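You operate a simulated robot arm through the tools that you are given. There is no shell and no other tool.

You are at the controls of a simulated robot arm. One attempt, no reset.

TASK
Dab the black and gold bolts in thread lock and drop them in the brown block.
Fine: black in hole 1, gold in hole 2.

It is judged by the outcome, as a careful person would: the job done as asked, and still so three seconds after it is handed in. It fails if anything else is knocked over, pushed out of place, dropped, spilled or broken.

THE ROBOT
A 7-joint arm with a two-finger gripper, fixed in place. Base frame: the origin is at the foot of the arm, x ahead of it, y to its left, z up; the work surface is at about z = 0. Units: m, rad, N and s.
With the tool pointing down near the work surface it reaches from about 0.22 to 0.56 m from the base axis. Its first joint turns from -2.897 to 2.897 rad. Payload 1.2 kg.
Tool frame: the origin (TCP) lies between the finger pads and is the grasp point; the fingertips stand 0.022 m ahead of it; z points along the fingers, y is the line along which they close. Largest opening 0.092 m; the body of the gripper starts 0.065 m behind the TCP.
Orientation is that of the tool frame in the base frame, as a unit quaternion [x, y, z, w]. With the fingers straight down and closing along the base's y, the tool's x points along the base's -x, its y along +y and its z along -z.

THE INTERFACE
- The arm moves only by the tool move_arm. Its argument "increments" is a list of rows, each a list of 7 numbers: the shift along the base's x, y, z in units of 30 mm (1.0 is 30 mm), then the turn, a rotation vector about the base's x, y, z in units of 4 degrees (1.0 is 4 degrees), then the gripper command, from -1 (fully open) to 1 (shut), values between in proportion. In form: [[dx, dy, dz, ax, ay, az, jaw], ...]. A call has 1 to 20 rows; each row shifts and turns the commanded pose from where the row before left it. A call with a number of a shift or a turn outside -1 to 1 is refused whole. Each row takes 0.2 s and may step no farther than 0.05 m and 0.15 rad from the row before; otherwise, or with a gripper value out of range, the whole call is refused. Where a pose cannot be reached the arm comes as near as it can. A force on the tool above 40 N (or 10 N above the force at the start of the call, whichever is more), or a blocked arm, ends the call early, and 0.2 s more pass. Each finger halts on what it meets, pressing with about 26 N; the grip force reading is that of the motor and also rises with nothing between the fingers. The clock runs only during rows and for 0.2 s after the last one: add rows that do not move to give the fingers time. The reply holds the time, the measured pose of the TCP, the force on the tool along the base axes, the opening and the grip force, in the units named above and with some noise, with the torque about the TCP (base axes, N m) and any sound that the robot's microphone picked up.
- Cameras (640 x 400 px; columns grow to the right, rows downward): "scene" is fixed at [0.4018, 0.4985, 0.5884]; the picture's right is [-0.91, 0.41, 0.00], its down [0.33, 0.73, -0.60] and it looks along [-0.25, -0.55, -0.80] (base axes); focal length 292 px, centre (320, 200). "wrist" rides on the gripper at [0.071, 0.019, -0.102] in the tool frame; the picture's right is [-0.26, 0.97, 0.00], its down [-0.75, -0.20, -0.63] and it looks along [-0.60, -0.16, 0.78] (tool axes); focal length 280 px, centre (320, 200).
- snapshot(camera): a new picture of that camera. The clock stands still meanwhile.
- locate(camera, pixels): for up to 12 pixels [column, row] of the newest picture of that camera ("zoom" is the newest enlarged one), the place [x, y, z] in the base frame of the surface seen there, good to about 0.002 m. The clock stands still meanwhile.
- close_up(camera, box): a new picture of the part [left, top, right, bottom] of that camera's present view, enlarged. The clock stands still meanwhile.
- hand_in(): hands the job in; it is judged then, once.

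Leave the gripper open and the arm clear of the work at the hand-in unless told otherwise.

The tools are called after "Request:" as name(argument=value, ...) on one line, values as JSON. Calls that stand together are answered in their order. move_arm: Moves the arm, as the interface text tells. Its arguments: {"type":"object","properties":{"increments":{"type":"array","items":{"type":"array","items":{"type":"number"}}}},"required":["increments"]} The other tools are called the same way: snapshot (camera) takes a picture; locate (camera, pixels) gives the place of the surface under pixels of a picture; close_up (camera, box) takes an enlarged picture of a part of a camera's view; hand_in () hands the job in.

At the start:

```text
clock: 0.0
eef_pos: [0.3216, 0.2266, 0.2976]
orientation: [0.0, 1.0, 0.0, 0.0]
wrist_force: [-0.4, 0.4, 0.2]
moment: [-0.01, -0.02, 0.03]
grip_width: 0.092
gripper_force: 0.0
```

scene: 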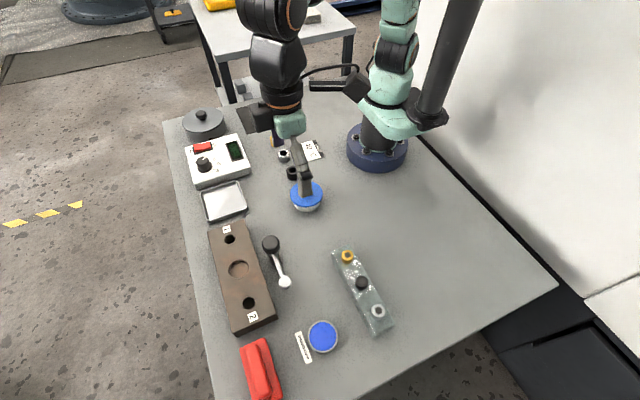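
wrist: 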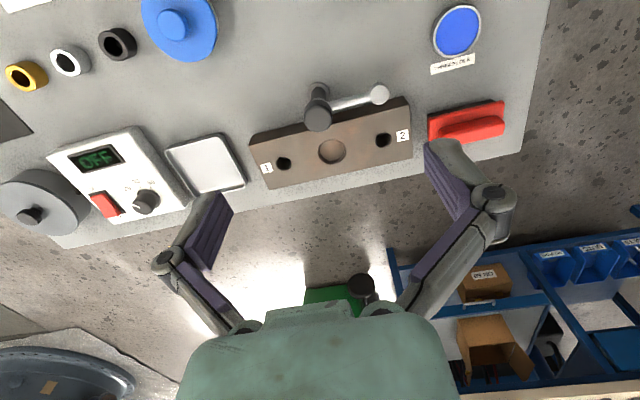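

I see a brown block with holes 1 and 2, a clear holder with gold, black and white bolts at about (360,290), a blue dish labelled something at (322,336), and another blue lid at (306,195). I'll take enlarged views to read the labels.

Request:
close_up(camera="scene", box=[280, 230, 420, 370])

Request:
close_up(camera="scene", box=[190, 210, 310, 340])

Request:
close_up(camera="wrist", box=[240, 0, 540, 200])

Request:
close_up(camera="scene", box=[230, 110, 350, 220])

```text
2.86 times, centred on (350, 300) of scene
```

zoom: 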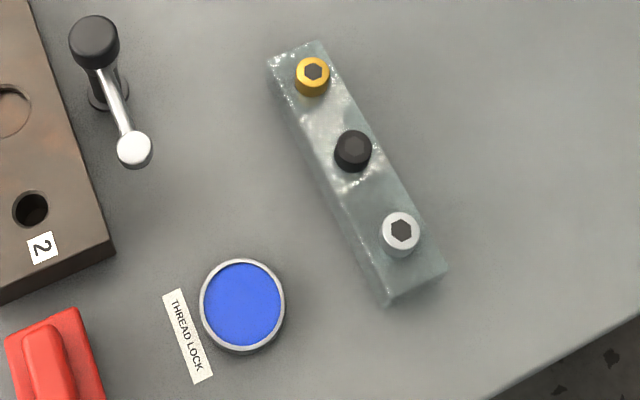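

```text
3.08 times, centred on (250, 275) of scene
```

zoom: 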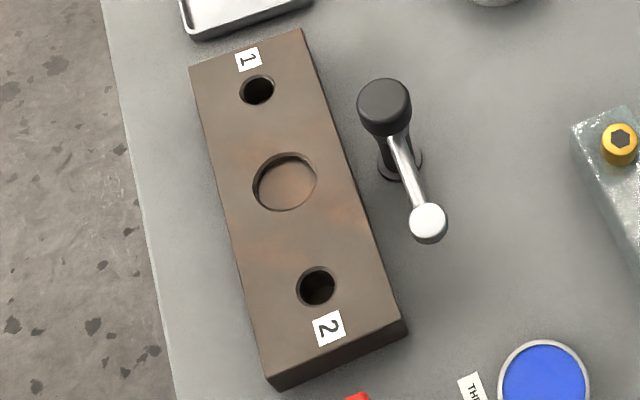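

```text
2.00 times, centred on (390, 100) of wrist
```

zoom: 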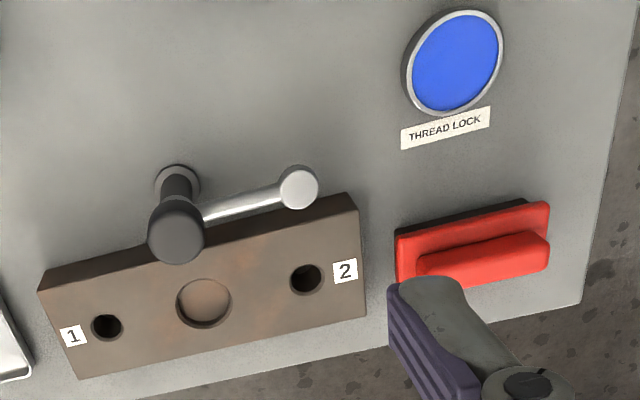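

```text
3.64 times, centred on (290, 165) of scene
```

zoom: 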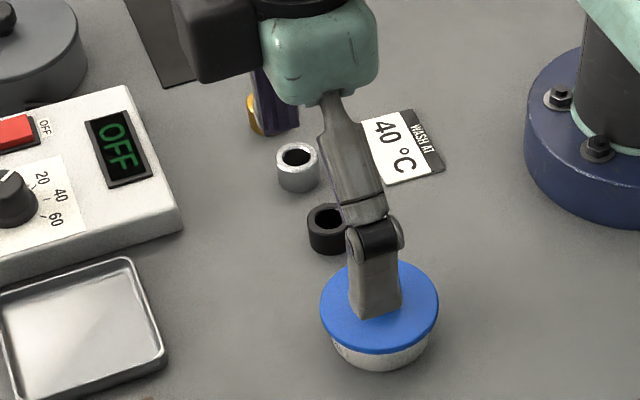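

The thread lock is the blue-filled dish at (322,336) with its label beside it. Next I'll measure the bolts, rack, dish, block holes and the lever, using scene pixels.

Request:
snapshot(camera="scene")

Request:
close_up(camera="scene", box=[310, 235, 410, 345])

Request:
locate(camera="scene", pixels=[[348, 256], [361, 282], [378, 310], [322, 336], [322, 322], [336, 336], [230, 239], [249, 302], [238, 268], [271, 243], [285, 283], [300, 300]])

```text
taken
```

scene: 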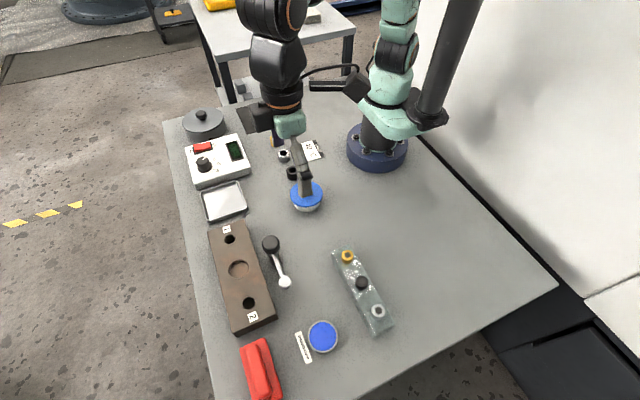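

```text
3.64 times, centred on (360, 290) of scene
```

zoom: 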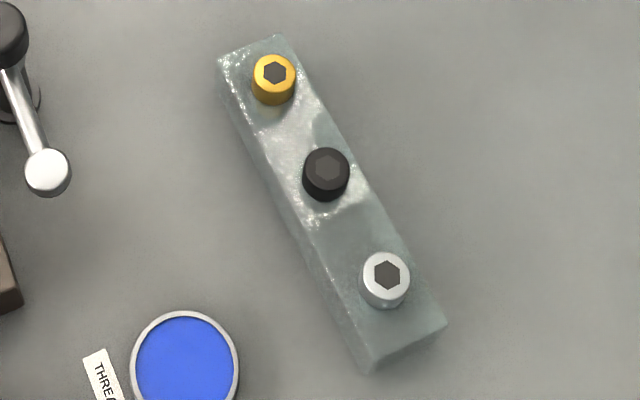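

```text
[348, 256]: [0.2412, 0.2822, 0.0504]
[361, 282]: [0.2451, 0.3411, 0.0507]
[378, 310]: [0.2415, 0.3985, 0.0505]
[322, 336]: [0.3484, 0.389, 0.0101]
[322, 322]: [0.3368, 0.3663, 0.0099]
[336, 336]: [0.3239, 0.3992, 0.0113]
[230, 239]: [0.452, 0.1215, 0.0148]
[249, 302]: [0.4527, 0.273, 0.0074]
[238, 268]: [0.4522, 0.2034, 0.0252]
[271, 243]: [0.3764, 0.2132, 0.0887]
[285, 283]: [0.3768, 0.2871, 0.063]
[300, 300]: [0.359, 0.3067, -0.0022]
```

Bolt heads stand at z≈0.05. Next I'll measure the bar's top surface, corners and head diameters in the enlarged view.

Request:
locate(camera="zoom", pixels=[[240, 62], [278, 40], [222, 62], [442, 322], [372, 358], [290, 130], [320, 225], [350, 225], [275, 60], [274, 88], [257, 74], [293, 74]])

Request:
locate(camera="zoom", pixels=[[326, 152], [326, 184], [307, 168], [346, 168], [326, 168], [386, 256], [386, 292], [274, 73], [387, 275], [365, 272], [407, 272], [400, 318]])

Request:
close_up(camera="scene", box=[295, 300, 345, 365])

```text
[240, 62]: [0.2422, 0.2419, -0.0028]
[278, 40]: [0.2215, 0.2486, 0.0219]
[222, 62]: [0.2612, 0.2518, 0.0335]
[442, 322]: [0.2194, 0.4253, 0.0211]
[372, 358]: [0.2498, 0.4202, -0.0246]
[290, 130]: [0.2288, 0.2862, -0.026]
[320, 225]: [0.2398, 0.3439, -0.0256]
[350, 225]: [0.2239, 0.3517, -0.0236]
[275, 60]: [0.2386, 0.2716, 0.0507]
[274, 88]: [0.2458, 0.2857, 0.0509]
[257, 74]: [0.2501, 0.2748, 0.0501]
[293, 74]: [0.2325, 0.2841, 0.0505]
```

```text
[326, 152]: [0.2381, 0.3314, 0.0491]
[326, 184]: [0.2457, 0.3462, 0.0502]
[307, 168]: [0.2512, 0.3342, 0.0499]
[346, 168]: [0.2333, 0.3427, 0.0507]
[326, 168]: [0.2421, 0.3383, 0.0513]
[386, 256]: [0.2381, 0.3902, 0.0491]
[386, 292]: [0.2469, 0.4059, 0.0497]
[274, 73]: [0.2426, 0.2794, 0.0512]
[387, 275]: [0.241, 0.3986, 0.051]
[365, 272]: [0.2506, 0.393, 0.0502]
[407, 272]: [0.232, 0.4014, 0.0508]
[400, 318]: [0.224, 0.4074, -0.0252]
```

```text
6.15 times, centred on (320, 332) of scene
```

zoom: 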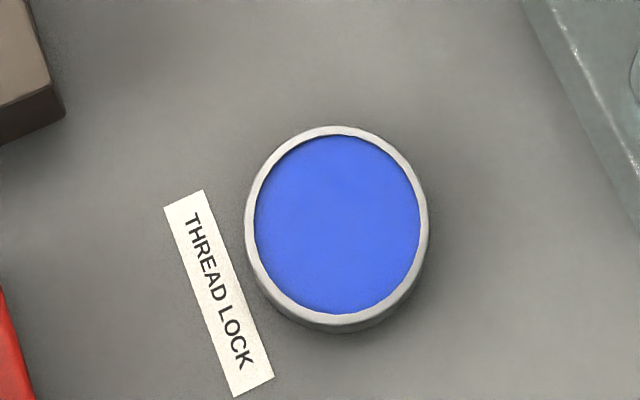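

Depth sees through the clear bar, so its top height needs another view. Head diameter is about 20 mm, with centres near (0.242, 0.279) gold and (0.242, 0.339) black. Next I'll measure the dish rim and fill, then the block.

Request:
locate(camera="zoom", pixels=[[340, 131], [250, 225], [424, 225], [340, 318], [337, 225], [337, 160], [337, 290], [280, 225], [400, 225], [340, 328], [180, 205], [255, 385]])

Request:
close_up(camera="scene", box=[195, 215, 305, 340])

```text
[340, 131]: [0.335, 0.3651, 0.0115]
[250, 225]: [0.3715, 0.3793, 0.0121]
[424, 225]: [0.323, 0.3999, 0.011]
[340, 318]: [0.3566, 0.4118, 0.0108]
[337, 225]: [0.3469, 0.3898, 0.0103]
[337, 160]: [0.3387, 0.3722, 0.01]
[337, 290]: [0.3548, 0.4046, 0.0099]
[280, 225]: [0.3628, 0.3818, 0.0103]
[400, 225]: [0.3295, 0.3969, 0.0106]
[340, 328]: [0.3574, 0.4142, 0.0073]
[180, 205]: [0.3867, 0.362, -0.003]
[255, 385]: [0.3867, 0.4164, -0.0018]
```

```text
3.20 times, centred on (250, 278) of scene
```

zoom: 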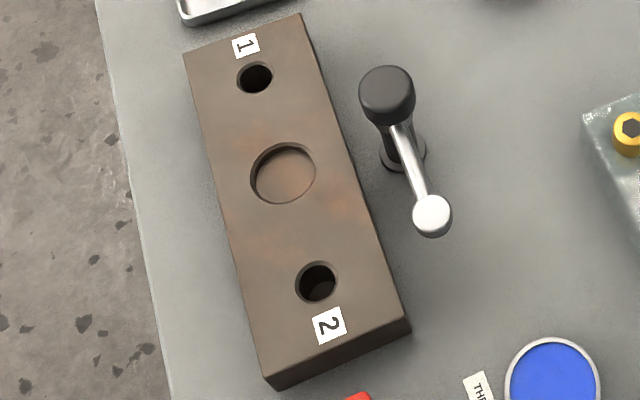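

Dish centre is about (0.346, 0.389), fill at z≈0.010. Next: the block's hole rims and the lever.

Request:
locate(camera="zoom", pixels=[[254, 58], [232, 77], [276, 76], [256, 99], [317, 257], [292, 283], [341, 280], [318, 306], [190, 58], [300, 20], [402, 322], [272, 372]])

Request:
locate(camera="zoom", pixels=[[255, 78], [317, 285], [255, 72], [317, 275], [385, 95], [432, 213], [390, 165], [420, 150], [432, 235], [415, 180], [361, 95], [413, 95]])

```text
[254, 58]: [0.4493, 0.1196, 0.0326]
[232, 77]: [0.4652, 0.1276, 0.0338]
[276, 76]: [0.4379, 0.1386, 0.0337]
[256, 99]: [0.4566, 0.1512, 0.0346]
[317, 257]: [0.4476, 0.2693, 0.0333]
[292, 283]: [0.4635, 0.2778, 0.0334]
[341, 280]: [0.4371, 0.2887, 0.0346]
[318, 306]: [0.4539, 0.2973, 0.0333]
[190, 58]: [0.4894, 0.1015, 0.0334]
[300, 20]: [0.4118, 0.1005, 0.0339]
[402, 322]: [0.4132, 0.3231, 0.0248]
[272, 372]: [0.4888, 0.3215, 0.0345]
```

```text
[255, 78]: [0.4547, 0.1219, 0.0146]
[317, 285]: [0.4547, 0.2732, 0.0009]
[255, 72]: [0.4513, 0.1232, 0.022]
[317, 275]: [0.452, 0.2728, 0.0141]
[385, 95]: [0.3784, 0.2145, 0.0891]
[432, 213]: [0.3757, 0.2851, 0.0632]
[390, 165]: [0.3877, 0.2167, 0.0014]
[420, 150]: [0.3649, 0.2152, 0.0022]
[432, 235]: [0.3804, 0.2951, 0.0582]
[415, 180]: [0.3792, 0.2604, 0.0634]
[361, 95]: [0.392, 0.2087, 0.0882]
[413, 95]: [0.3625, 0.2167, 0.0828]
```

Block top is z≈0.034. Hole 1 is near (0.451, 0.134) and hole 2 near (0.451, 0.283). The lever stands up to z≈0.09 at x≈0.377, so I'll keep clear of it. Next I'll move the arm at height toward the bar so the wrist camera sees the bolts close up.

Request:
move_arm(increments=[[-0.85, 0.64, -0.3, 0, 0, 0, -1], [-0.85, 0.64, -0.3, 0, 0, 0, -1], [-0.85, 0.64, -0.3, 0, 0, 0, -1], [-0.85, 0.64, -0.3, 0, 0, 0, -1], [-0.85, 0.64, -0.3, 0, 0, 0, -1], [-0.85, 0.64, -0.3, 0, 0, 0, -1], [-0.85, 0.64, -0.3, 0, 0, 0, -1], [0, 0, 0, 0, 0, 0, -1]])

Request:
snapshot(camera="wrist")

Request:
snapshot(camera="scene")

```text
clock: 1.8
eef_pos: [0.1408, 0.3619, 0.235]
orientation: [0.0, 1.0, 0.0, 0.0]
wrist_force: [-0.6, -1.1, 0.4]
moment: [0.07, 0.02, 0.04]
grip_width: 0.092
gripper_force: 0.0
```

```text
taken
```

wrist: 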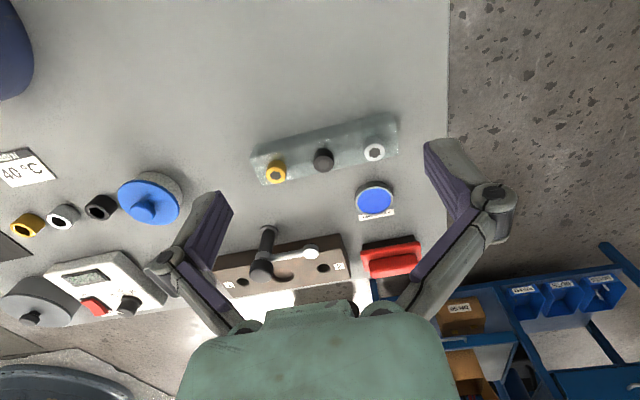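

```text
taken
```

scene: 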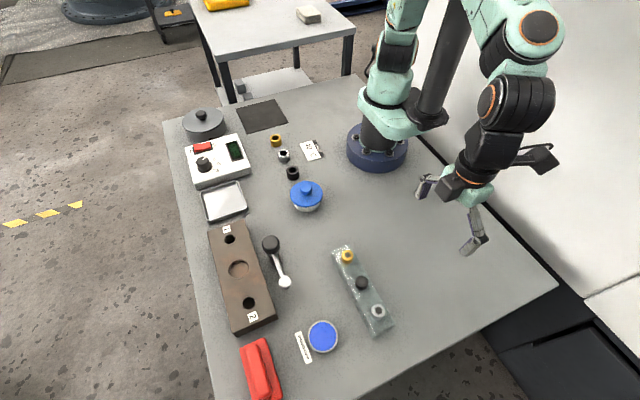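

Both views are clear: the bar with gold (275,172), black (323,160) and white (374,152) in the wrist picture. I'll enlarge the bar, and take the block too.

Request:
close_up(camera="wrist", box=[200, 225, 360, 305])

Request:
close_up(camera="wrist", box=[240, 105, 410, 220])

Request:
locate(camera="zoom", pixels=[[133, 250], [314, 205], [504, 178], [56, 195], [60, 275], [250, 265], [590, 170], [598, 50], [315, 170], [130, 215], [320, 238], [500, 320]])

```text
4.00 times, centred on (280, 265) of wrist
```

zoom: 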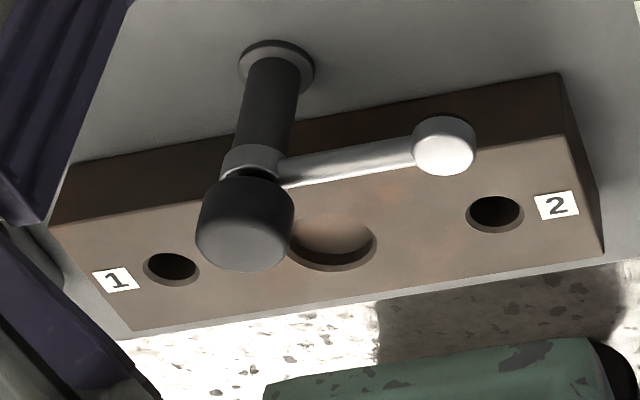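

```text
3.48 times, centred on (325, 162) of wrist
```

zoom: 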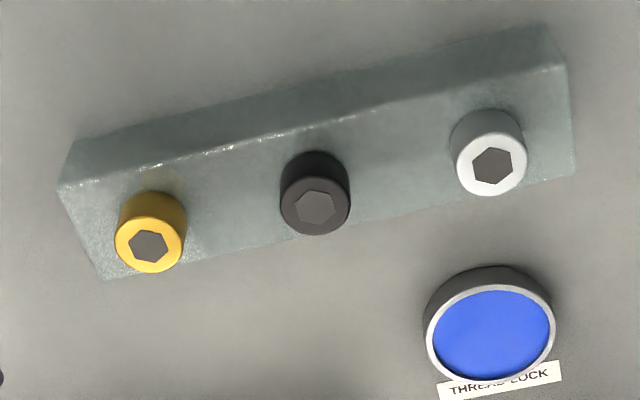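

```text
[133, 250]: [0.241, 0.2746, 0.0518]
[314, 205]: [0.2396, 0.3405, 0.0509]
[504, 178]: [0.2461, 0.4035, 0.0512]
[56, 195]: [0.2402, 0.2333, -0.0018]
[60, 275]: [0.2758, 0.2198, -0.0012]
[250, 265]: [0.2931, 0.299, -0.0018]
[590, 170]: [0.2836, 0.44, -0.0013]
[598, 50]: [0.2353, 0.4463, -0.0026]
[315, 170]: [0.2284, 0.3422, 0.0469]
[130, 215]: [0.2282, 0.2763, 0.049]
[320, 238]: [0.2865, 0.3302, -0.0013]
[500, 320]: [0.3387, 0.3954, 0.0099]
```

The bolts have tall cap heads standing proud of the bar. I'll locate points down the sides of each head for height and diameter.

Request:
locate(camera="zoom", pixels=[[317, 155], [317, 160], [317, 180], [283, 207], [347, 207], [314, 232], [155, 195], [155, 203], [118, 245], [182, 245], [487, 113], [149, 246]])

Request:
locate(camera="wrist", pixels=[[242, 281], [324, 267], [260, 265], [312, 254], [268, 232], [300, 285]])

```text
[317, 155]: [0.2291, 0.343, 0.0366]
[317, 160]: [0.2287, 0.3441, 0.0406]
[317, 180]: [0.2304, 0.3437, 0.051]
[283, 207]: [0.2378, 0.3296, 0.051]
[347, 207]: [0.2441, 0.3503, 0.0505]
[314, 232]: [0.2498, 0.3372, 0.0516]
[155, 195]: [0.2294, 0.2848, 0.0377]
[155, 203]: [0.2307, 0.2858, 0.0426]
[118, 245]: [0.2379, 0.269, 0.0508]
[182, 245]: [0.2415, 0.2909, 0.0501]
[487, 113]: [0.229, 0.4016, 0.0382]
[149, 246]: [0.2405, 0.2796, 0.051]
```

```text
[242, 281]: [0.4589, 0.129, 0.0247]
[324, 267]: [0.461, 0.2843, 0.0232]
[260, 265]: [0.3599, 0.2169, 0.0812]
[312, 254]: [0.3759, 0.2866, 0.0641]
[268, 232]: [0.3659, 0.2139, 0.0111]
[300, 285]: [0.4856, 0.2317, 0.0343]
```

Head geometry is consistent: top z≈0.051, base z≈0.036, diameter ≈22 mm, with black at (0.240, 0.340) and gold at (0.240, 0.280). I'll move above the black bolt and pre-close to about 50 mm so the fingers miss its neighbours.

Request:
move_arm(increments=[[0.661, -0.146, -0.6, 0, 0, 0, -0.09], [0.661, -0.146, -0.6, 0, 0, 0, -0.09], [0.661, -0.146, -0.6, 0, 0, 0, -0.09], [0.661, -0.146, -0.6, 0, 0, 0, -0.09], [0.661, -0.146, -0.6, 0, 0, 0, -0.09], [0, 0, 0, 0, 0, 0, -0.09], [0, 0, 0, 0, 0, 0, -0.09]])

Request:
snapshot(camera="wrist")

Request:
close_up(camera="scene", box=[280, 190, 440, 350])

```text
clock: 3.4
eef_pos: [0.2426, 0.3396, 0.1435]
orientation: [0.0, 1.0, 0.0, 0.0]
wrist_force: [-0.7, 0.4, 0.2]
moment: [0.0, 0.02, 0.0]
grip_width: 0.0502
gripper_force: 0.1
```

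```text
taken
```

wrist: 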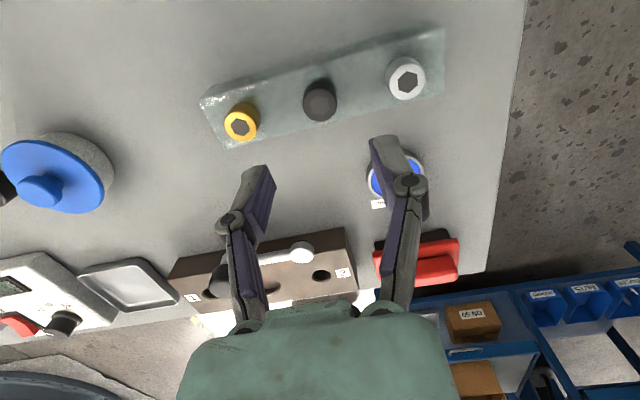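

```text
2.50 times, centred on (360, 270) of scene
```

zoom: 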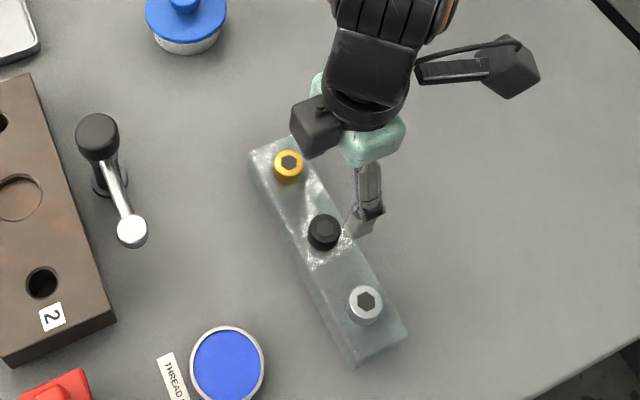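

The gripper sits above the black bolt at 50 mm opening. I'll lower so the fingertips end about 3 mm above the bar, around the head, then look before closing.

Request:
move_arm(increments=[[-0.07, 0.02, -0.6, 0, 0, 0, -0.09], [0, 0, -0.6, 0, 0, 0, -0.09], [0, 0, -0.6, 0, 0, 0, -0.09], [0, 0, -0.5, 0, 0, 0, -0.09], [0, 0, -0.3, 0, 0, 0, -0.09], [0, 0, -0.15, 0, 0, 0, -0.09], [0, 0, 0, 0, 0, 0, -0.09]])

Request:
snapshot(camera="wrist")

Request:
close_up(camera="scene", box=[300, 210, 420, 330])

```text
clock: 5.0
eef_pos: [0.2387, 0.3394, 0.0627]
orientation: [0.0, 1.0, 0.0, 0.0]
wrist_force: [0.5, 0.2, -0.6]
moment: [0.01, -0.01, 0.0]
grip_width: 0.0502
gripper_force: 0.0
```

```text
taken
```

wrist: 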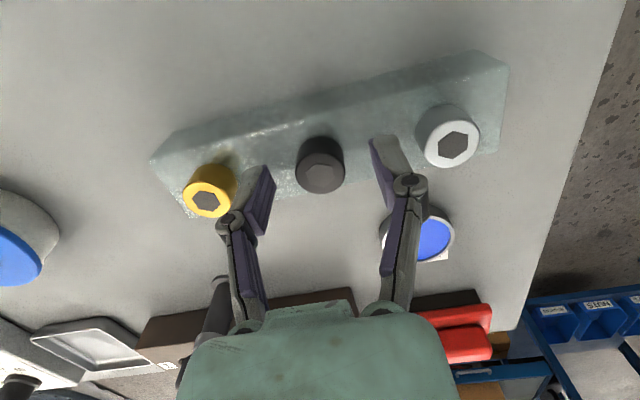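

```text
3.33 times, centred on (360, 270) of scene
```

zoom: 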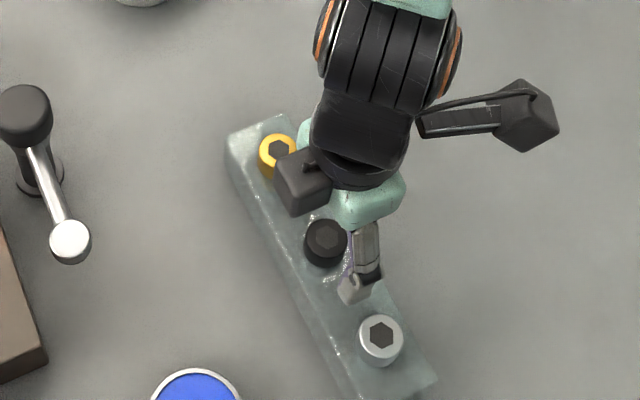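

By projection the TCP axis lines up with the head column (≈320), and the head lies about 3 mm further in +x. I'll nudge +x and close on the black head.

Request:
move_arm(increments=[[0.09, 0, -0.04, 0, 0, 0, -0.09], [0, 0, 0, 0, 0, 0, 0.2], [0, 0, 0, 0, 0, 0, 0.4], [0, 0, 0, 0, 0, 0, 0.7], [0, 0, 0, 0, 0, 0, 1], [0, 0, 0, 0, 0, 0, 1], [0, 0, 0, 0, 0, 0, 1]])

Request:
snapshot(camera="wrist")

```text
clock: 6.6
eef_pos: [0.242, 0.3391, 0.0618]
orientation: [-0.001, 1.0, 0.0, -0.001]
wrist_force: [0.0, -0.4, 1.2]
moment: [-0.01, 0.02, 0.03]
grip_width: 0.0231
gripper_force: 26.2
```

```text
taken
```

wrist: 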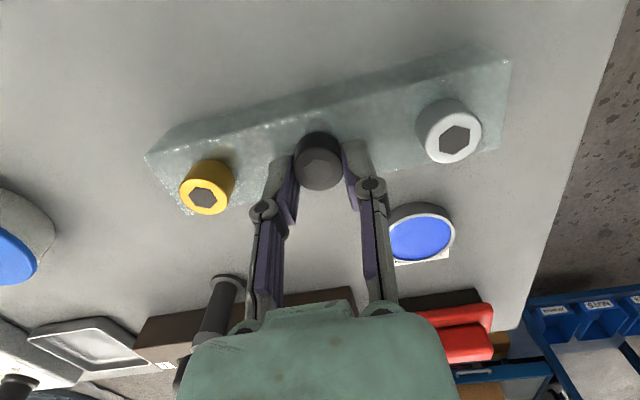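

The black head is held, with the opening at 23 mm. I'll lift straight up in small steps and watch the force.

Request:
move_arm(increments=[[0, 0, 0.15, 0, 0, 0, 1], [0, 0, 0.2, 0, 0, 0, 1], [0, 0, 0.2, 0, 0, 0, 1], [0, 0, 0.2, 0, 0, 0, 1]])

Request:
snapshot(camera="wrist")

```text
clock: 7.6
eef_pos: [0.2423, 0.3383, 0.0833]
orientation: [-0.001, 1.0, 0.0, 0.0]
wrist_force: [0.0, -0.8, -0.9]
moment: [-0.01, 0.0, -0.01]
grip_width: 0.0227
gripper_force: 26.3
```

```text
taken
```

wrist: 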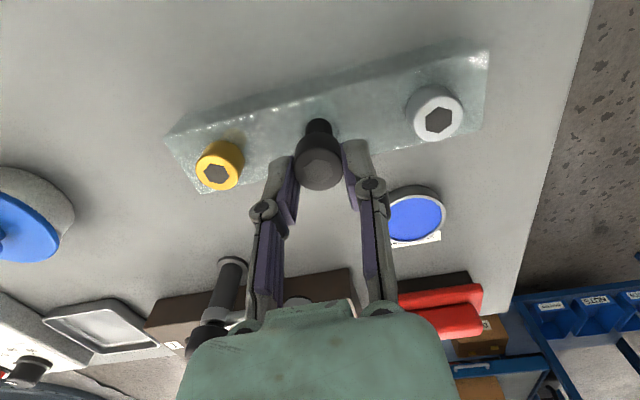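

The black bolt slides out freely and the bar stays put, with the shank now visible. I'll keep lifting until the tip is clear.

Request:
move_arm(increments=[[0, 0, 0.3, 0, 0, 0, 1], [0, 0, 0.4, 0, 0, 0, 1], [0, 0, 0.5, 0, 0, 0, 1], [0, 0, 0.5, 0, 0, 0, 1], [0, 0, 0, 0, 0, 0, 1]])

Request:
close_up(camera="wrist", box=[240, 60, 400, 220])

Request:
close_up(camera="scene", box=[280, 190, 440, 350])

```text
clock: 8.8
eef_pos: [0.2415, 0.3393, 0.1358]
orientation: [0.0, 1.0, 0.0, 0.0]
wrist_force: [-0.8, 0.5, -0.3]
moment: [0.0, 0.05, 0.02]
grip_width: 0.0229
gripper_force: 25.8
```

```text
2.50 times, centred on (320, 140) of wrist
```

zoom: 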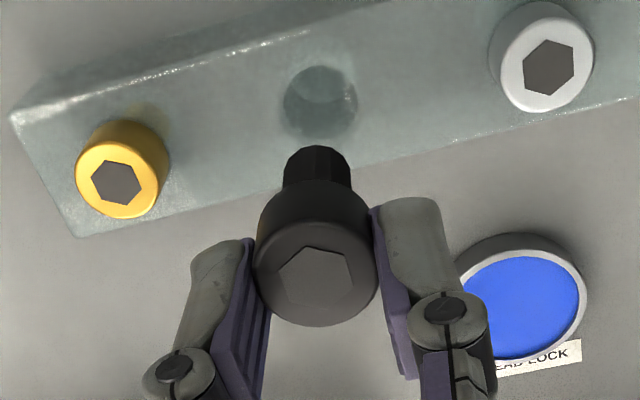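

```text
2.50 times, centred on (360, 270) of scene
```

zoom: 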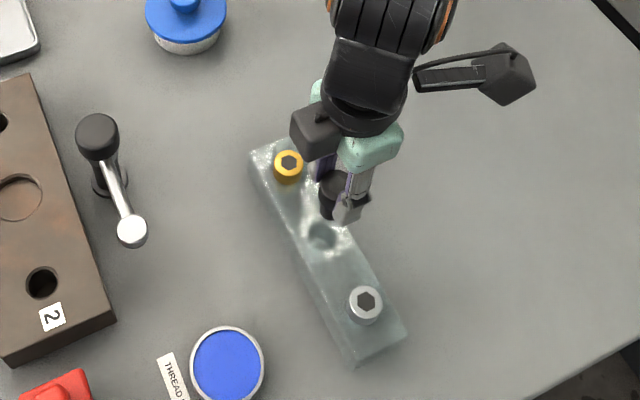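

The bolt is clear of the bar. To find the shank's length and diameter, I'll locate points down the shank.

Request:
close_up(camera="wrist", box=[280, 90, 360, 190])

Request:
locate(camera="wrist", pixels=[[319, 122], [319, 126], [319, 120], [319, 132], [319, 140], [319, 150], [307, 128], [331, 128], [306, 132], [332, 132]])

```text
4.00 times, centred on (320, 140) of wrist
```

zoom: 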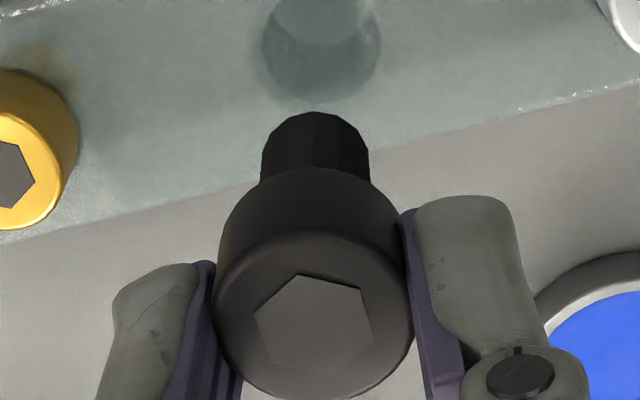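

```text
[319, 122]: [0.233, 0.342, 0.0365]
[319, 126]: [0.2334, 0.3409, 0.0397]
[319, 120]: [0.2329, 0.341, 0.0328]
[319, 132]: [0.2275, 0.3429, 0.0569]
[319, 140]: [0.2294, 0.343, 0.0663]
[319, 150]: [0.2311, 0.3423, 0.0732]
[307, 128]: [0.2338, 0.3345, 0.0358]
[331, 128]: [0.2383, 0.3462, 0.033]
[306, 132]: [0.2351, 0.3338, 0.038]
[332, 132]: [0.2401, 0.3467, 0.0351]
```

Those values came from the older wrist snapshot. I'll repeat on the current enlarged picture.

Request:
locate(camera="zoom", pixels=[[313, 114], [313, 118], [313, 125], [313, 140], [313, 155], [313, 164], [264, 165], [366, 165], [313, 172], [313, 200], [313, 240], [313, 320]])

```text
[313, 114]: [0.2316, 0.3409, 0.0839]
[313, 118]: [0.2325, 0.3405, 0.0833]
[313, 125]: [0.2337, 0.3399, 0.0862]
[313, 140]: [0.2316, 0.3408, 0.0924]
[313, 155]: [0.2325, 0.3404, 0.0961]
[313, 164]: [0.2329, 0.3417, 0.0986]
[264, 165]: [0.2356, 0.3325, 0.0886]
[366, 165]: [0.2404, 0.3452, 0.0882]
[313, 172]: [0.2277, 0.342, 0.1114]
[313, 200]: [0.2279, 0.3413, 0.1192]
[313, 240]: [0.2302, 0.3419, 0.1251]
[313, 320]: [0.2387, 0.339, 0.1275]
```

Shank is about 13 mm in diameter, and the tip is about 52 mm below the TCP. The bolt axis is about 3 mm on the −x side of the TCP. I'll carry it at height to above the dish centre (0.3465, 0.389), then check before dipping.

Request:
move_arm(increments=[[0.5, 0.233, 0, 0, 0, 0, 1], [0.713, 0.333, 0, 0, 0, 0, 1], [0.713, 0.333, 0, 0, 0, 0, 1], [0.713, 0.333, 0, 0, 0, 0, 1], [0.5, 0.233, 0, 0, 0, 0, 1], [0.428, 0.2, 0, 0, 0, 0, 1], [0, 0, -0.7, 0, 0, 0, 1], [0, 0, -0.7, 0, 0, 0, 1], [0, 0, 0, 0, 0, 0, 1], [0, 0, 0, 0, 0, 0, 1]])

Request:
close_up(camera="wrist", box=[240, 60, 400, 160])

Request:
close_up(camera="scene", box=[260, 270, 380, 390])

```text
clock: 11.0
eef_pos: [0.3487, 0.3893, 0.0929]
orientation: [0.0, 1.0, 0.001, 0.0]
wrist_force: [0.0, 0.3, -0.4]
moment: [0.02, 0.01, -0.01]
grip_width: 0.0227
gripper_force: 26.8
```

```text
4.00 times, centred on (320, 110) of wrist
```

zoom: 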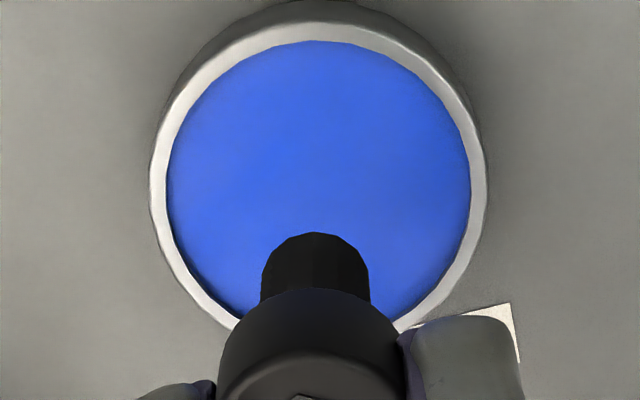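

```text
3.33 times, centred on (320, 330) of scene
```

zoom: 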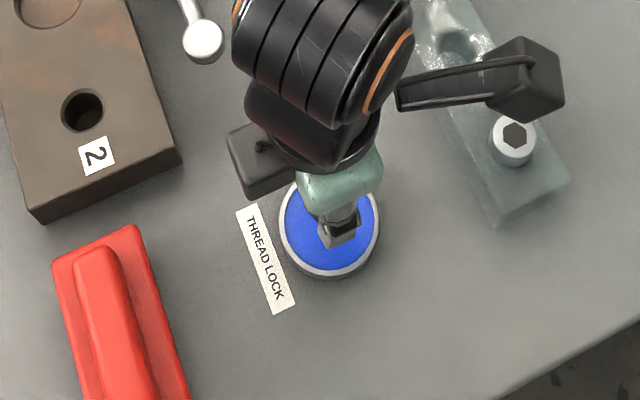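

The bolt is over the dish with the tip around z≈0.040. I'll lower about 31 mm so the tip just enters the surface, then look.

Request:
move_arm(increments=[[0, 0, -0.5, 0, 0, 0, 1], [0, 0, -0.35, 0, 0, 0, 1], [0, 0, -0.2, 0, 0, 0, 1], [0, 0, 0, 0, 0, 0, 1]])

Request:
close_up(camera="wrist", box=[240, 80, 400, 180])

Request:
locate(camera="zoom", pixels=[[310, 150], [310, 165], [310, 180], [310, 200], [200, 100], [420, 100]])

```text
clock: 12.0
eef_pos: [0.3507, 0.3905, 0.0626]
orientation: [0.0, 1.0, 0.003, 0.003]
wrist_force: [2.4, 4.9, 22.7]
moment: [0.11, -0.05, 0.0]
grip_width: 0.0228
gripper_force: 26.1
```

```text
4.00 times, centred on (320, 130) of wrist
```

zoom: 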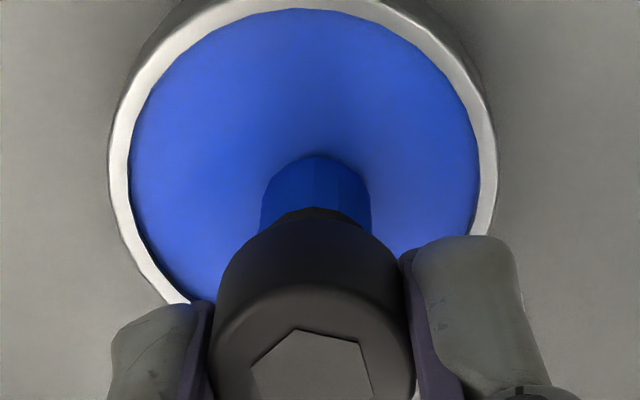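

```text
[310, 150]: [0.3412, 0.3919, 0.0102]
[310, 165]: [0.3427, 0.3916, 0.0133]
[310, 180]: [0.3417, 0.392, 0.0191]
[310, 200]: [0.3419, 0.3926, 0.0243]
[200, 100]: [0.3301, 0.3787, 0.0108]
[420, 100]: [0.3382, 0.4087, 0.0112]
```

The tip met the dish at 22.7 N, and the shank has turned blue, so it is coated. I'll lift straight up and check that the dish hasn't moved and the bolt still sits true.

Request:
move_arm(increments=[[0, 0, 0.2, 0, 0, 0, 1], [0, 0, 0.5, 0, 0, 0, 1], [0, 0, 0.7, 0, 0, 0, 1], [0, 0, 0.9, 0, 0, 0, 1], [0, 0, 0.7, 0, 0, 0, 1], [0, 0, 0, 0, 0, 0, 1]])

Request:
close_up(camera="wrist", box=[240, 80, 400, 180])

Request:
locate(camera="zoom", pixels=[[313, 152], [313, 156], [313, 165], [313, 180], [313, 195], [264, 205], [366, 205], [313, 215], [313, 240], [313, 280], [230, 310], [398, 310]])

Request:
close_up(camera="scene", box=[260, 270, 380, 390])

```text
clock: 13.4
eef_pos: [0.3491, 0.3906, 0.1497]
orientation: [0.0, 1.0, 0.0, 0.0]
wrist_force: [0.5, 0.2, -1.4]
moment: [0.0, -0.01, 0.01]
grip_width: 0.0225
gripper_force: 26.0
```

```text
4.00 times, centred on (320, 130) of wrist
```

zoom: 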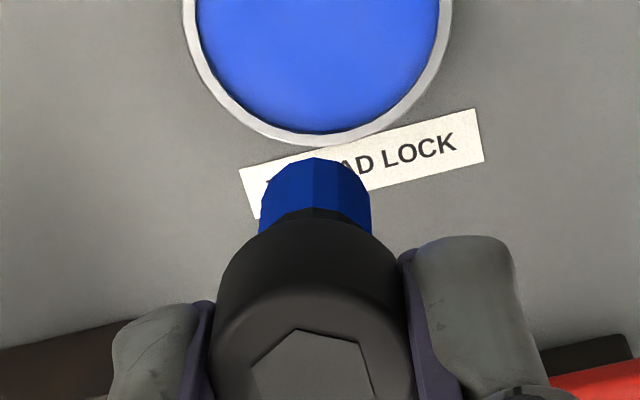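

```text
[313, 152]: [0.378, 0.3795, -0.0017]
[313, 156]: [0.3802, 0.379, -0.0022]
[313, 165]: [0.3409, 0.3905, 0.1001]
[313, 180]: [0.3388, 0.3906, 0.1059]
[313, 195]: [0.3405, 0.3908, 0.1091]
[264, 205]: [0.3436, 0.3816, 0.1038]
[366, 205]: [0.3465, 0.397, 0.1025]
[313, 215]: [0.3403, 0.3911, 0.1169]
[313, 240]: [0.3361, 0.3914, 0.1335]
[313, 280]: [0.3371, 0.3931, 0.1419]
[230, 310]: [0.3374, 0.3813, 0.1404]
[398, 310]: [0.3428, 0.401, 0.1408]
```

```text
3.33 times, centred on (320, 330) of scene
```

zoom: 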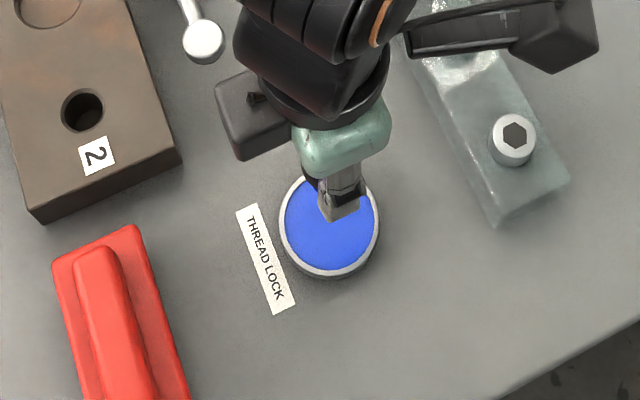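

The black bolt is coated and the dish is undisturbed. The bolt slid up about 2 mm in the grip, so the tip is about 50 mm below the TCP. I'll carry it, slightly raised and well above the 0.09 m lever, to above hole 1.

Request:
move_arm(increments=[[0, 0, 0.33, 0, 0, 0, 1], [0.3483, -0.85, 0.33, 0, 0, 0, 1], [0.3483, -0.85, 0, 0, 0, 0, 1], [0.3483, -0.85, 0, 0, 0, 0, 1], [0.3483, -0.85, 0, 0, 0, 0, 1], [0.3483, -0.85, 0, 0, 0, 0, 1], [0.3483, -0.85, 0, 0, 0, 0, 1], [0.3483, -0.85, 0, 0, 0, 0, 1], [0.3483, -0.85, 0, 0, 0, 0, 1], [0.3483, -0.85, 0, 0, 0, 0, 1], [0.3483, -0.85, 0, 0, 0, 0, 1], [0, 0, 0, 0, 0, 0, 1], [0, 0, 0, 0, 0, 0, 1]])

Request:
snapshot(camera="wrist")

Request:
close_up(camera="scene", box=[180, 180, 300, 300])

```text
clock: 16.2
eef_pos: [0.4536, 0.1354, 0.1692]
orientation: [0.0, 1.0, 0.001, -0.001]
wrist_force: [0.5, 0.0, -0.4]
moment: [0.01, -0.03, -0.01]
grip_width: 0.0229
gripper_force: 25.8
```

```text
taken
```

wrist: 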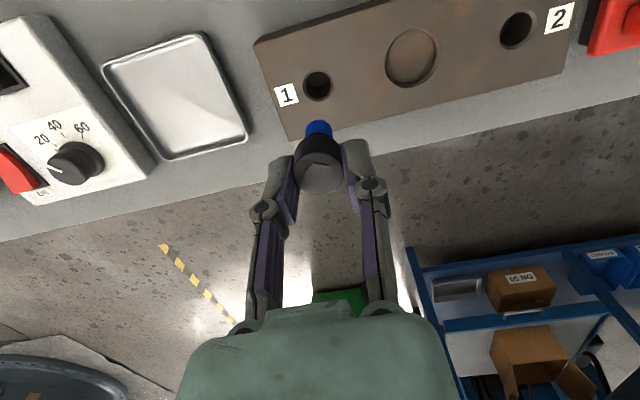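

```text
3.33 times, centred on (240, 240) of scene
```

zoom: 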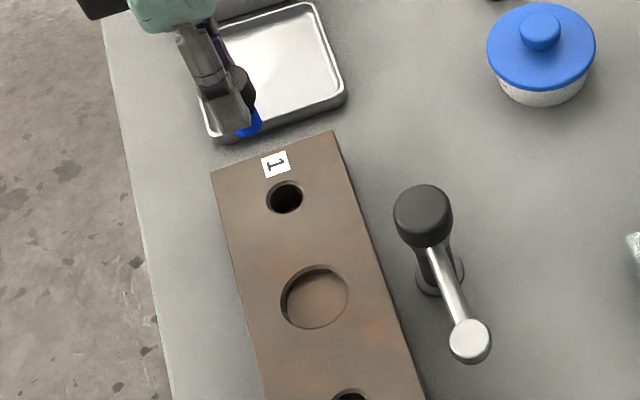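

Now hole 1 is well visible in the wrist picture at (317,86). I'll enlarge both holes there and measure their rims.

Request:
close_up(camera="wrist", box=[240, 50, 400, 150])

Request:
locate(camera="wrist", pixels=[[303, 89], [333, 84], [316, 69], [319, 102], [500, 33], [536, 25], [515, 11], [518, 48], [317, 86], [515, 28]])

```text
4.00 times, centred on (320, 100) of wrist
```

zoom: 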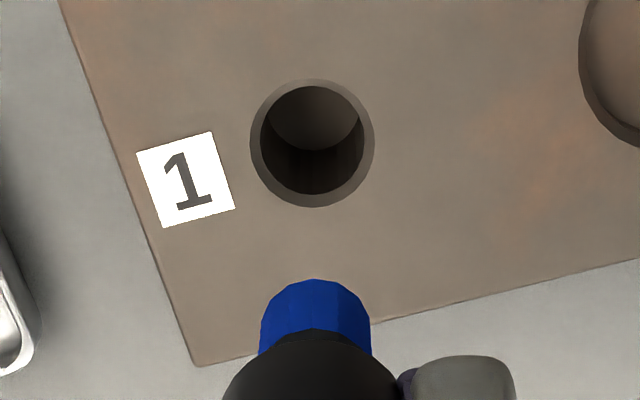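

```text
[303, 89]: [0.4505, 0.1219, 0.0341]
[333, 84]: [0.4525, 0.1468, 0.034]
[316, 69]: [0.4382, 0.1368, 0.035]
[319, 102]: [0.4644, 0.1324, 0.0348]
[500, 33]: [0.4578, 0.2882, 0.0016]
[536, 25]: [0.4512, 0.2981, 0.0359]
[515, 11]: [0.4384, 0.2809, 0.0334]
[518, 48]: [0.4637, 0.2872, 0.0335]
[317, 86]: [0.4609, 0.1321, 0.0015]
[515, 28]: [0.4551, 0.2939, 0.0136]
```

Hole 1 centre is (0.4513, 0.1344) with a bore of about 20 mm. I'll cross-check with the inner rim and the shank's position.

Request:
locate(camera="zoom", pixels=[[251, 143], [374, 143], [312, 80], [312, 207], [259, 143], [365, 143], [262, 330], [368, 330], [315, 283], [315, 300], [315, 320], [315, 345]])

```text
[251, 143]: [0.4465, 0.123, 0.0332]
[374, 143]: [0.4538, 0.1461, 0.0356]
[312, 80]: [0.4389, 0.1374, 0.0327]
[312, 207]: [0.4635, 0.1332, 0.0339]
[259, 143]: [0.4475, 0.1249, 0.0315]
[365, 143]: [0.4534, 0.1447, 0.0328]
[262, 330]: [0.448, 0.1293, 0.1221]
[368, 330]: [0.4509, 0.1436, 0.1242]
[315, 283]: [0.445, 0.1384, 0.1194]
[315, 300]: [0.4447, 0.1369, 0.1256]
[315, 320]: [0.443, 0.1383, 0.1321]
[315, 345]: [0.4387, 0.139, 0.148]
```

The shank axis is about (0.4505, 0.1365) versus the hole at (0.4512, 0.1346). I'll shift −1.5 mm in y and lower until the tip is about 12 mm above the block, then look.

Request:
move_arm(increments=[[0.02, -0.05, -0.5, 0, 0, 0, 1], [0, 0, -0.7, 0, 0, 0, 1], [0, 0, -0.6, 0, 0, 0, 1], [0, 0, -0.4, 0, 0, 0, 1], [0, 0, 0, 0, 0, 0, 1]])

Request:
close_up(camera="wrist", box=[240, 80, 400, 180])

Request:
locate(camera="zoom", pixels=[[264, 205], [366, 205], [313, 165], [313, 180], [250, 110], [374, 110], [312, 60], [230, 310], [398, 310]])

Request:
close_up(camera="scene", box=[180, 180, 300, 300])

```text
clock: 17.4
eef_pos: [0.4541, 0.134, 0.1057]
orientation: [-0.001, 1.0, -0.001, 0.0]
wrist_force: [0.3, 0.3, -0.2]
moment: [0.03, -0.01, 0.01]
grip_width: 0.0226
gripper_force: 26.2
```

```text
4.00 times, centred on (320, 130) of wrist
```

zoom: 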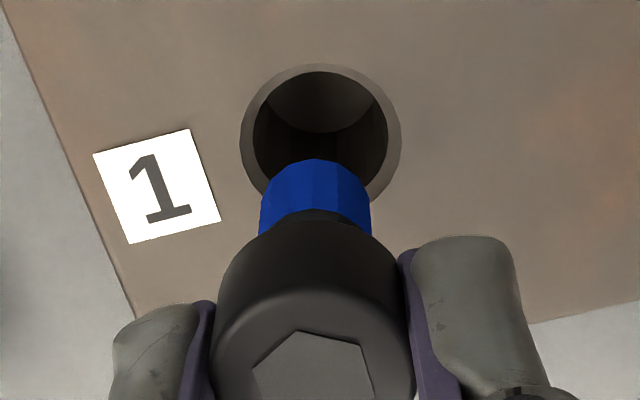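

```text
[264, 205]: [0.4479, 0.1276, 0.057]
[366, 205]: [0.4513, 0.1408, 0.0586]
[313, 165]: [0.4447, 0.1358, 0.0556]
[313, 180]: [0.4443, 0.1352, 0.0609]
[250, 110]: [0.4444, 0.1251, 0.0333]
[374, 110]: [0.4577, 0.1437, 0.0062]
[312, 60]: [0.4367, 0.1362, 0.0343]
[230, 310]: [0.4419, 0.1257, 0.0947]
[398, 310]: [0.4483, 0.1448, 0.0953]
```

```text
3.33 times, centred on (240, 240) of scene
```

zoom: 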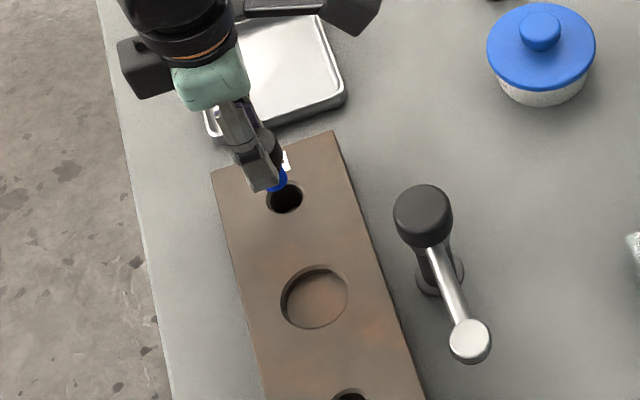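

The shank axis is now centred on hole 1 within 1 mm. I'll lower into the hole, stopping with the fingertips about 6 mm above the block.

Request:
move_arm(increments=[[0, 0, -0.4, 0, 0, 0, 1], [0, 0, -0.4, 0, 0, 0, 1], [0, 0, -0.35, 0, 0, 0, 1], [0, 0, -0.25, 0, 0, 0, 1], [0, 0, 0, 0, 0, 0, 1]])

Request:
close_up(camera="wrist", box=[240, 80, 400, 180])

Request:
locate(camera="zoom", pixels=[[313, 180], [313, 200], [313, 213], [313, 220], [313, 240], [313, 350], [450, 250], [200, 200]])

```text
clock: 18.6
eef_pos: [0.4545, 0.1338, 0.0615]
orientation: [0.0, 1.0, 0.0, 0.001]
wrist_force: [-0.3, 0.2, -0.8]
moment: [-0.03, 0.01, -0.04]
grip_width: 0.0229
gripper_force: 26.1
```

```text
4.00 times, centred on (320, 130) of wrist
```

zoom: 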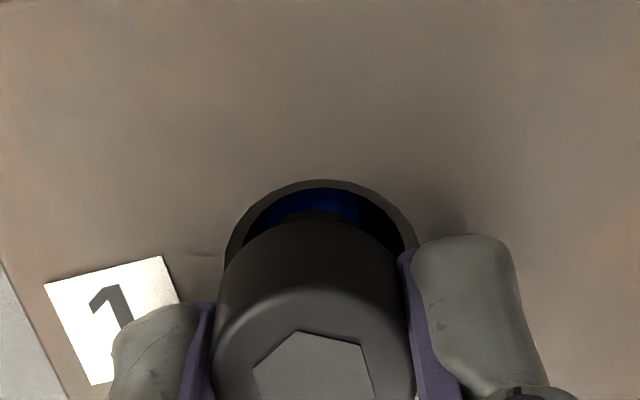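

```text
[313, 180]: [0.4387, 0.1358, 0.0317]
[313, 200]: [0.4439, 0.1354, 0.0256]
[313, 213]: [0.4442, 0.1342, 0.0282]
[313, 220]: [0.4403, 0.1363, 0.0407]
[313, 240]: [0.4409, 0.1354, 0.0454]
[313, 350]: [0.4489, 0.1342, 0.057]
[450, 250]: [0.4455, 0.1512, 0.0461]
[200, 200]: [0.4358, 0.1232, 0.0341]
```

The shank is in hole 1, free of contact, with the head about 6 mm above the block. I'll lower 3 mm more and open gently to 50 mm, then look.

Request:
move_arm(increments=[[0, 0, -0.1, 0, 0, 0, 1], [0, 0, 0, 0, 0, 0, 1], [0, 0, 0, 0, 0, 0, 0.4], [0, 0, 0, 0, 0, 0, 0.1], [0, 0, 0, 0, 0, 0, -0.09], [0, 0, 0, 0, 0, 0, -0.09]])

Request:
close_up(camera="wrist", box=[240, 80, 400, 180])

Request:
locate(camera="zoom", pixels=[[313, 215], [313, 240], [313, 260], [313, 300], [313, 330]])

```text
clock: 20.0
eef_pos: [0.4548, 0.1328, 0.0596]
orientation: [-0.001, 1.0, 0.0, 0.0]
wrist_force: [-0.3, -0.1, 0.5]
moment: [-0.03, 0.0, 0.01]
grip_width: 0.0499
gripper_force: 0.1
```

```text
4.00 times, centred on (320, 130) of wrist
```

zoom: 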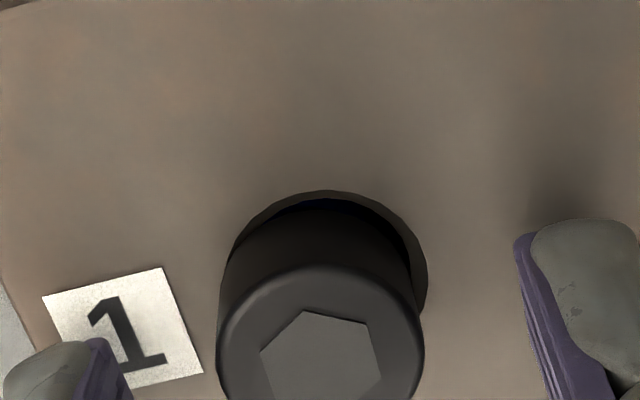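

```text
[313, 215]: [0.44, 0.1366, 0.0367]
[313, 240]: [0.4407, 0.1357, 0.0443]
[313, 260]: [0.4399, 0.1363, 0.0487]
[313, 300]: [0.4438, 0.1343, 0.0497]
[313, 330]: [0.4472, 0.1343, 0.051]
```

The black bolt is seated in hole 1, upright, with the head top at z≈0.050. I'll rise straight up, then travel at height to above the gold bolt.

Request:
move_arm(increments=[[0, 0, 0.5, 0, 0, 0, -0.09], [0, 0, 0.8, 0, 0, 0, -0.09], [0, 0, 0.9, 0, 0, 0, -0.09], [0, 0, 0.8, 0, 0, 0, -0.09], [0, 0, 0.6, 0, 0, 0, -0.09], [-0.791, 0.544, 0, 0, 0, 0, -0.09], [-0.791, 0.544, 0, 0, 0, 0, -0.09], [-0.791, 0.544, 0, 0, 0, 0, -0.09], [-0.791, 0.544, 0, 0, 0, 0, -0.09], [-0.791, 0.544, 0, 0, 0, 0, -0.09], [-0.791, 0.544, 0, 0, 0, 0, -0.09], [-0.791, 0.544, 0, 0, 0, 0, -0.09], [-0.791, 0.544, 0, 0, 0, 0, -0.09], [-0.791, 0.544, 0, 0, 0, 0, -0.09], [0, 0, -0.6, 0, 0, 0, -0.09], [0, 0, 0, 0, 0, 0, -0.09], [0, 0, 0, 0, 0, 0, -0.09]])

Request:
snapshot(camera="wrist")

Request:
snapshot(camera="scene")

Request:
locate(camera="wrist", pixels=[[320, 115]])

```text
clock: 23.6
eef_pos: [0.2406, 0.2799, 0.1494]
orientation: [0.0, 1.0, 0.0, 0.0]
wrist_force: [-0.5, -0.1, 0.1]
moment: [0.02, -0.03, -0.01]
grip_width: 0.0501
gripper_force: 0.1
```

```text
taken
```

wrist: 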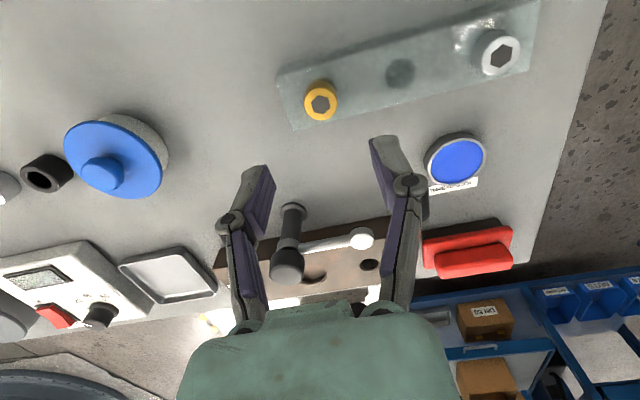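

```text
taken
```

scene: 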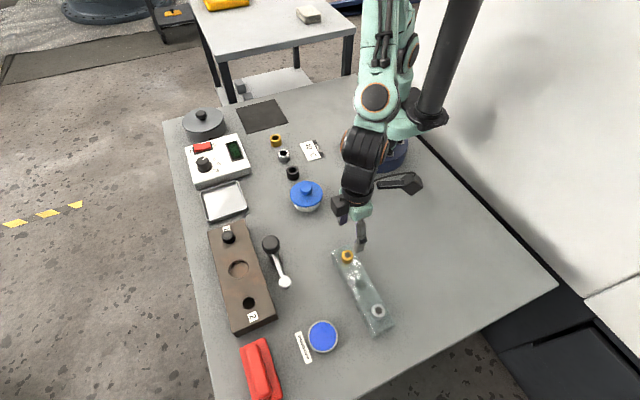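

```text
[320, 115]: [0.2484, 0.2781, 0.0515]
```

Everything is as before, and the black bolt shows in hole 1 at scene (229,236). I'll measure the gold head from here.

Request:
close_up(camera="wrist", box=[240, 50, 400, 150])

Request:
locate(camera="zoom", pixels=[[320, 215], [252, 215], [390, 215], [320, 276], [320, 160], [320, 130], [320, 122]])

```text
4.00 times, centred on (320, 100) of wrist
```

zoom: 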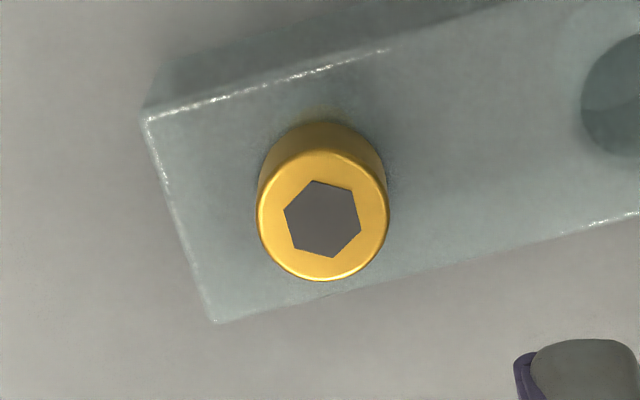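

```text
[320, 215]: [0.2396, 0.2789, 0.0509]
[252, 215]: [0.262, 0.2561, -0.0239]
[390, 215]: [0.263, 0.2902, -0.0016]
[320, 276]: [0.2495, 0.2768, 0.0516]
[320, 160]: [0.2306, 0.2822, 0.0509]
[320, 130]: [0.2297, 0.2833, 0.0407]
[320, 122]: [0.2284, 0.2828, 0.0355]
```

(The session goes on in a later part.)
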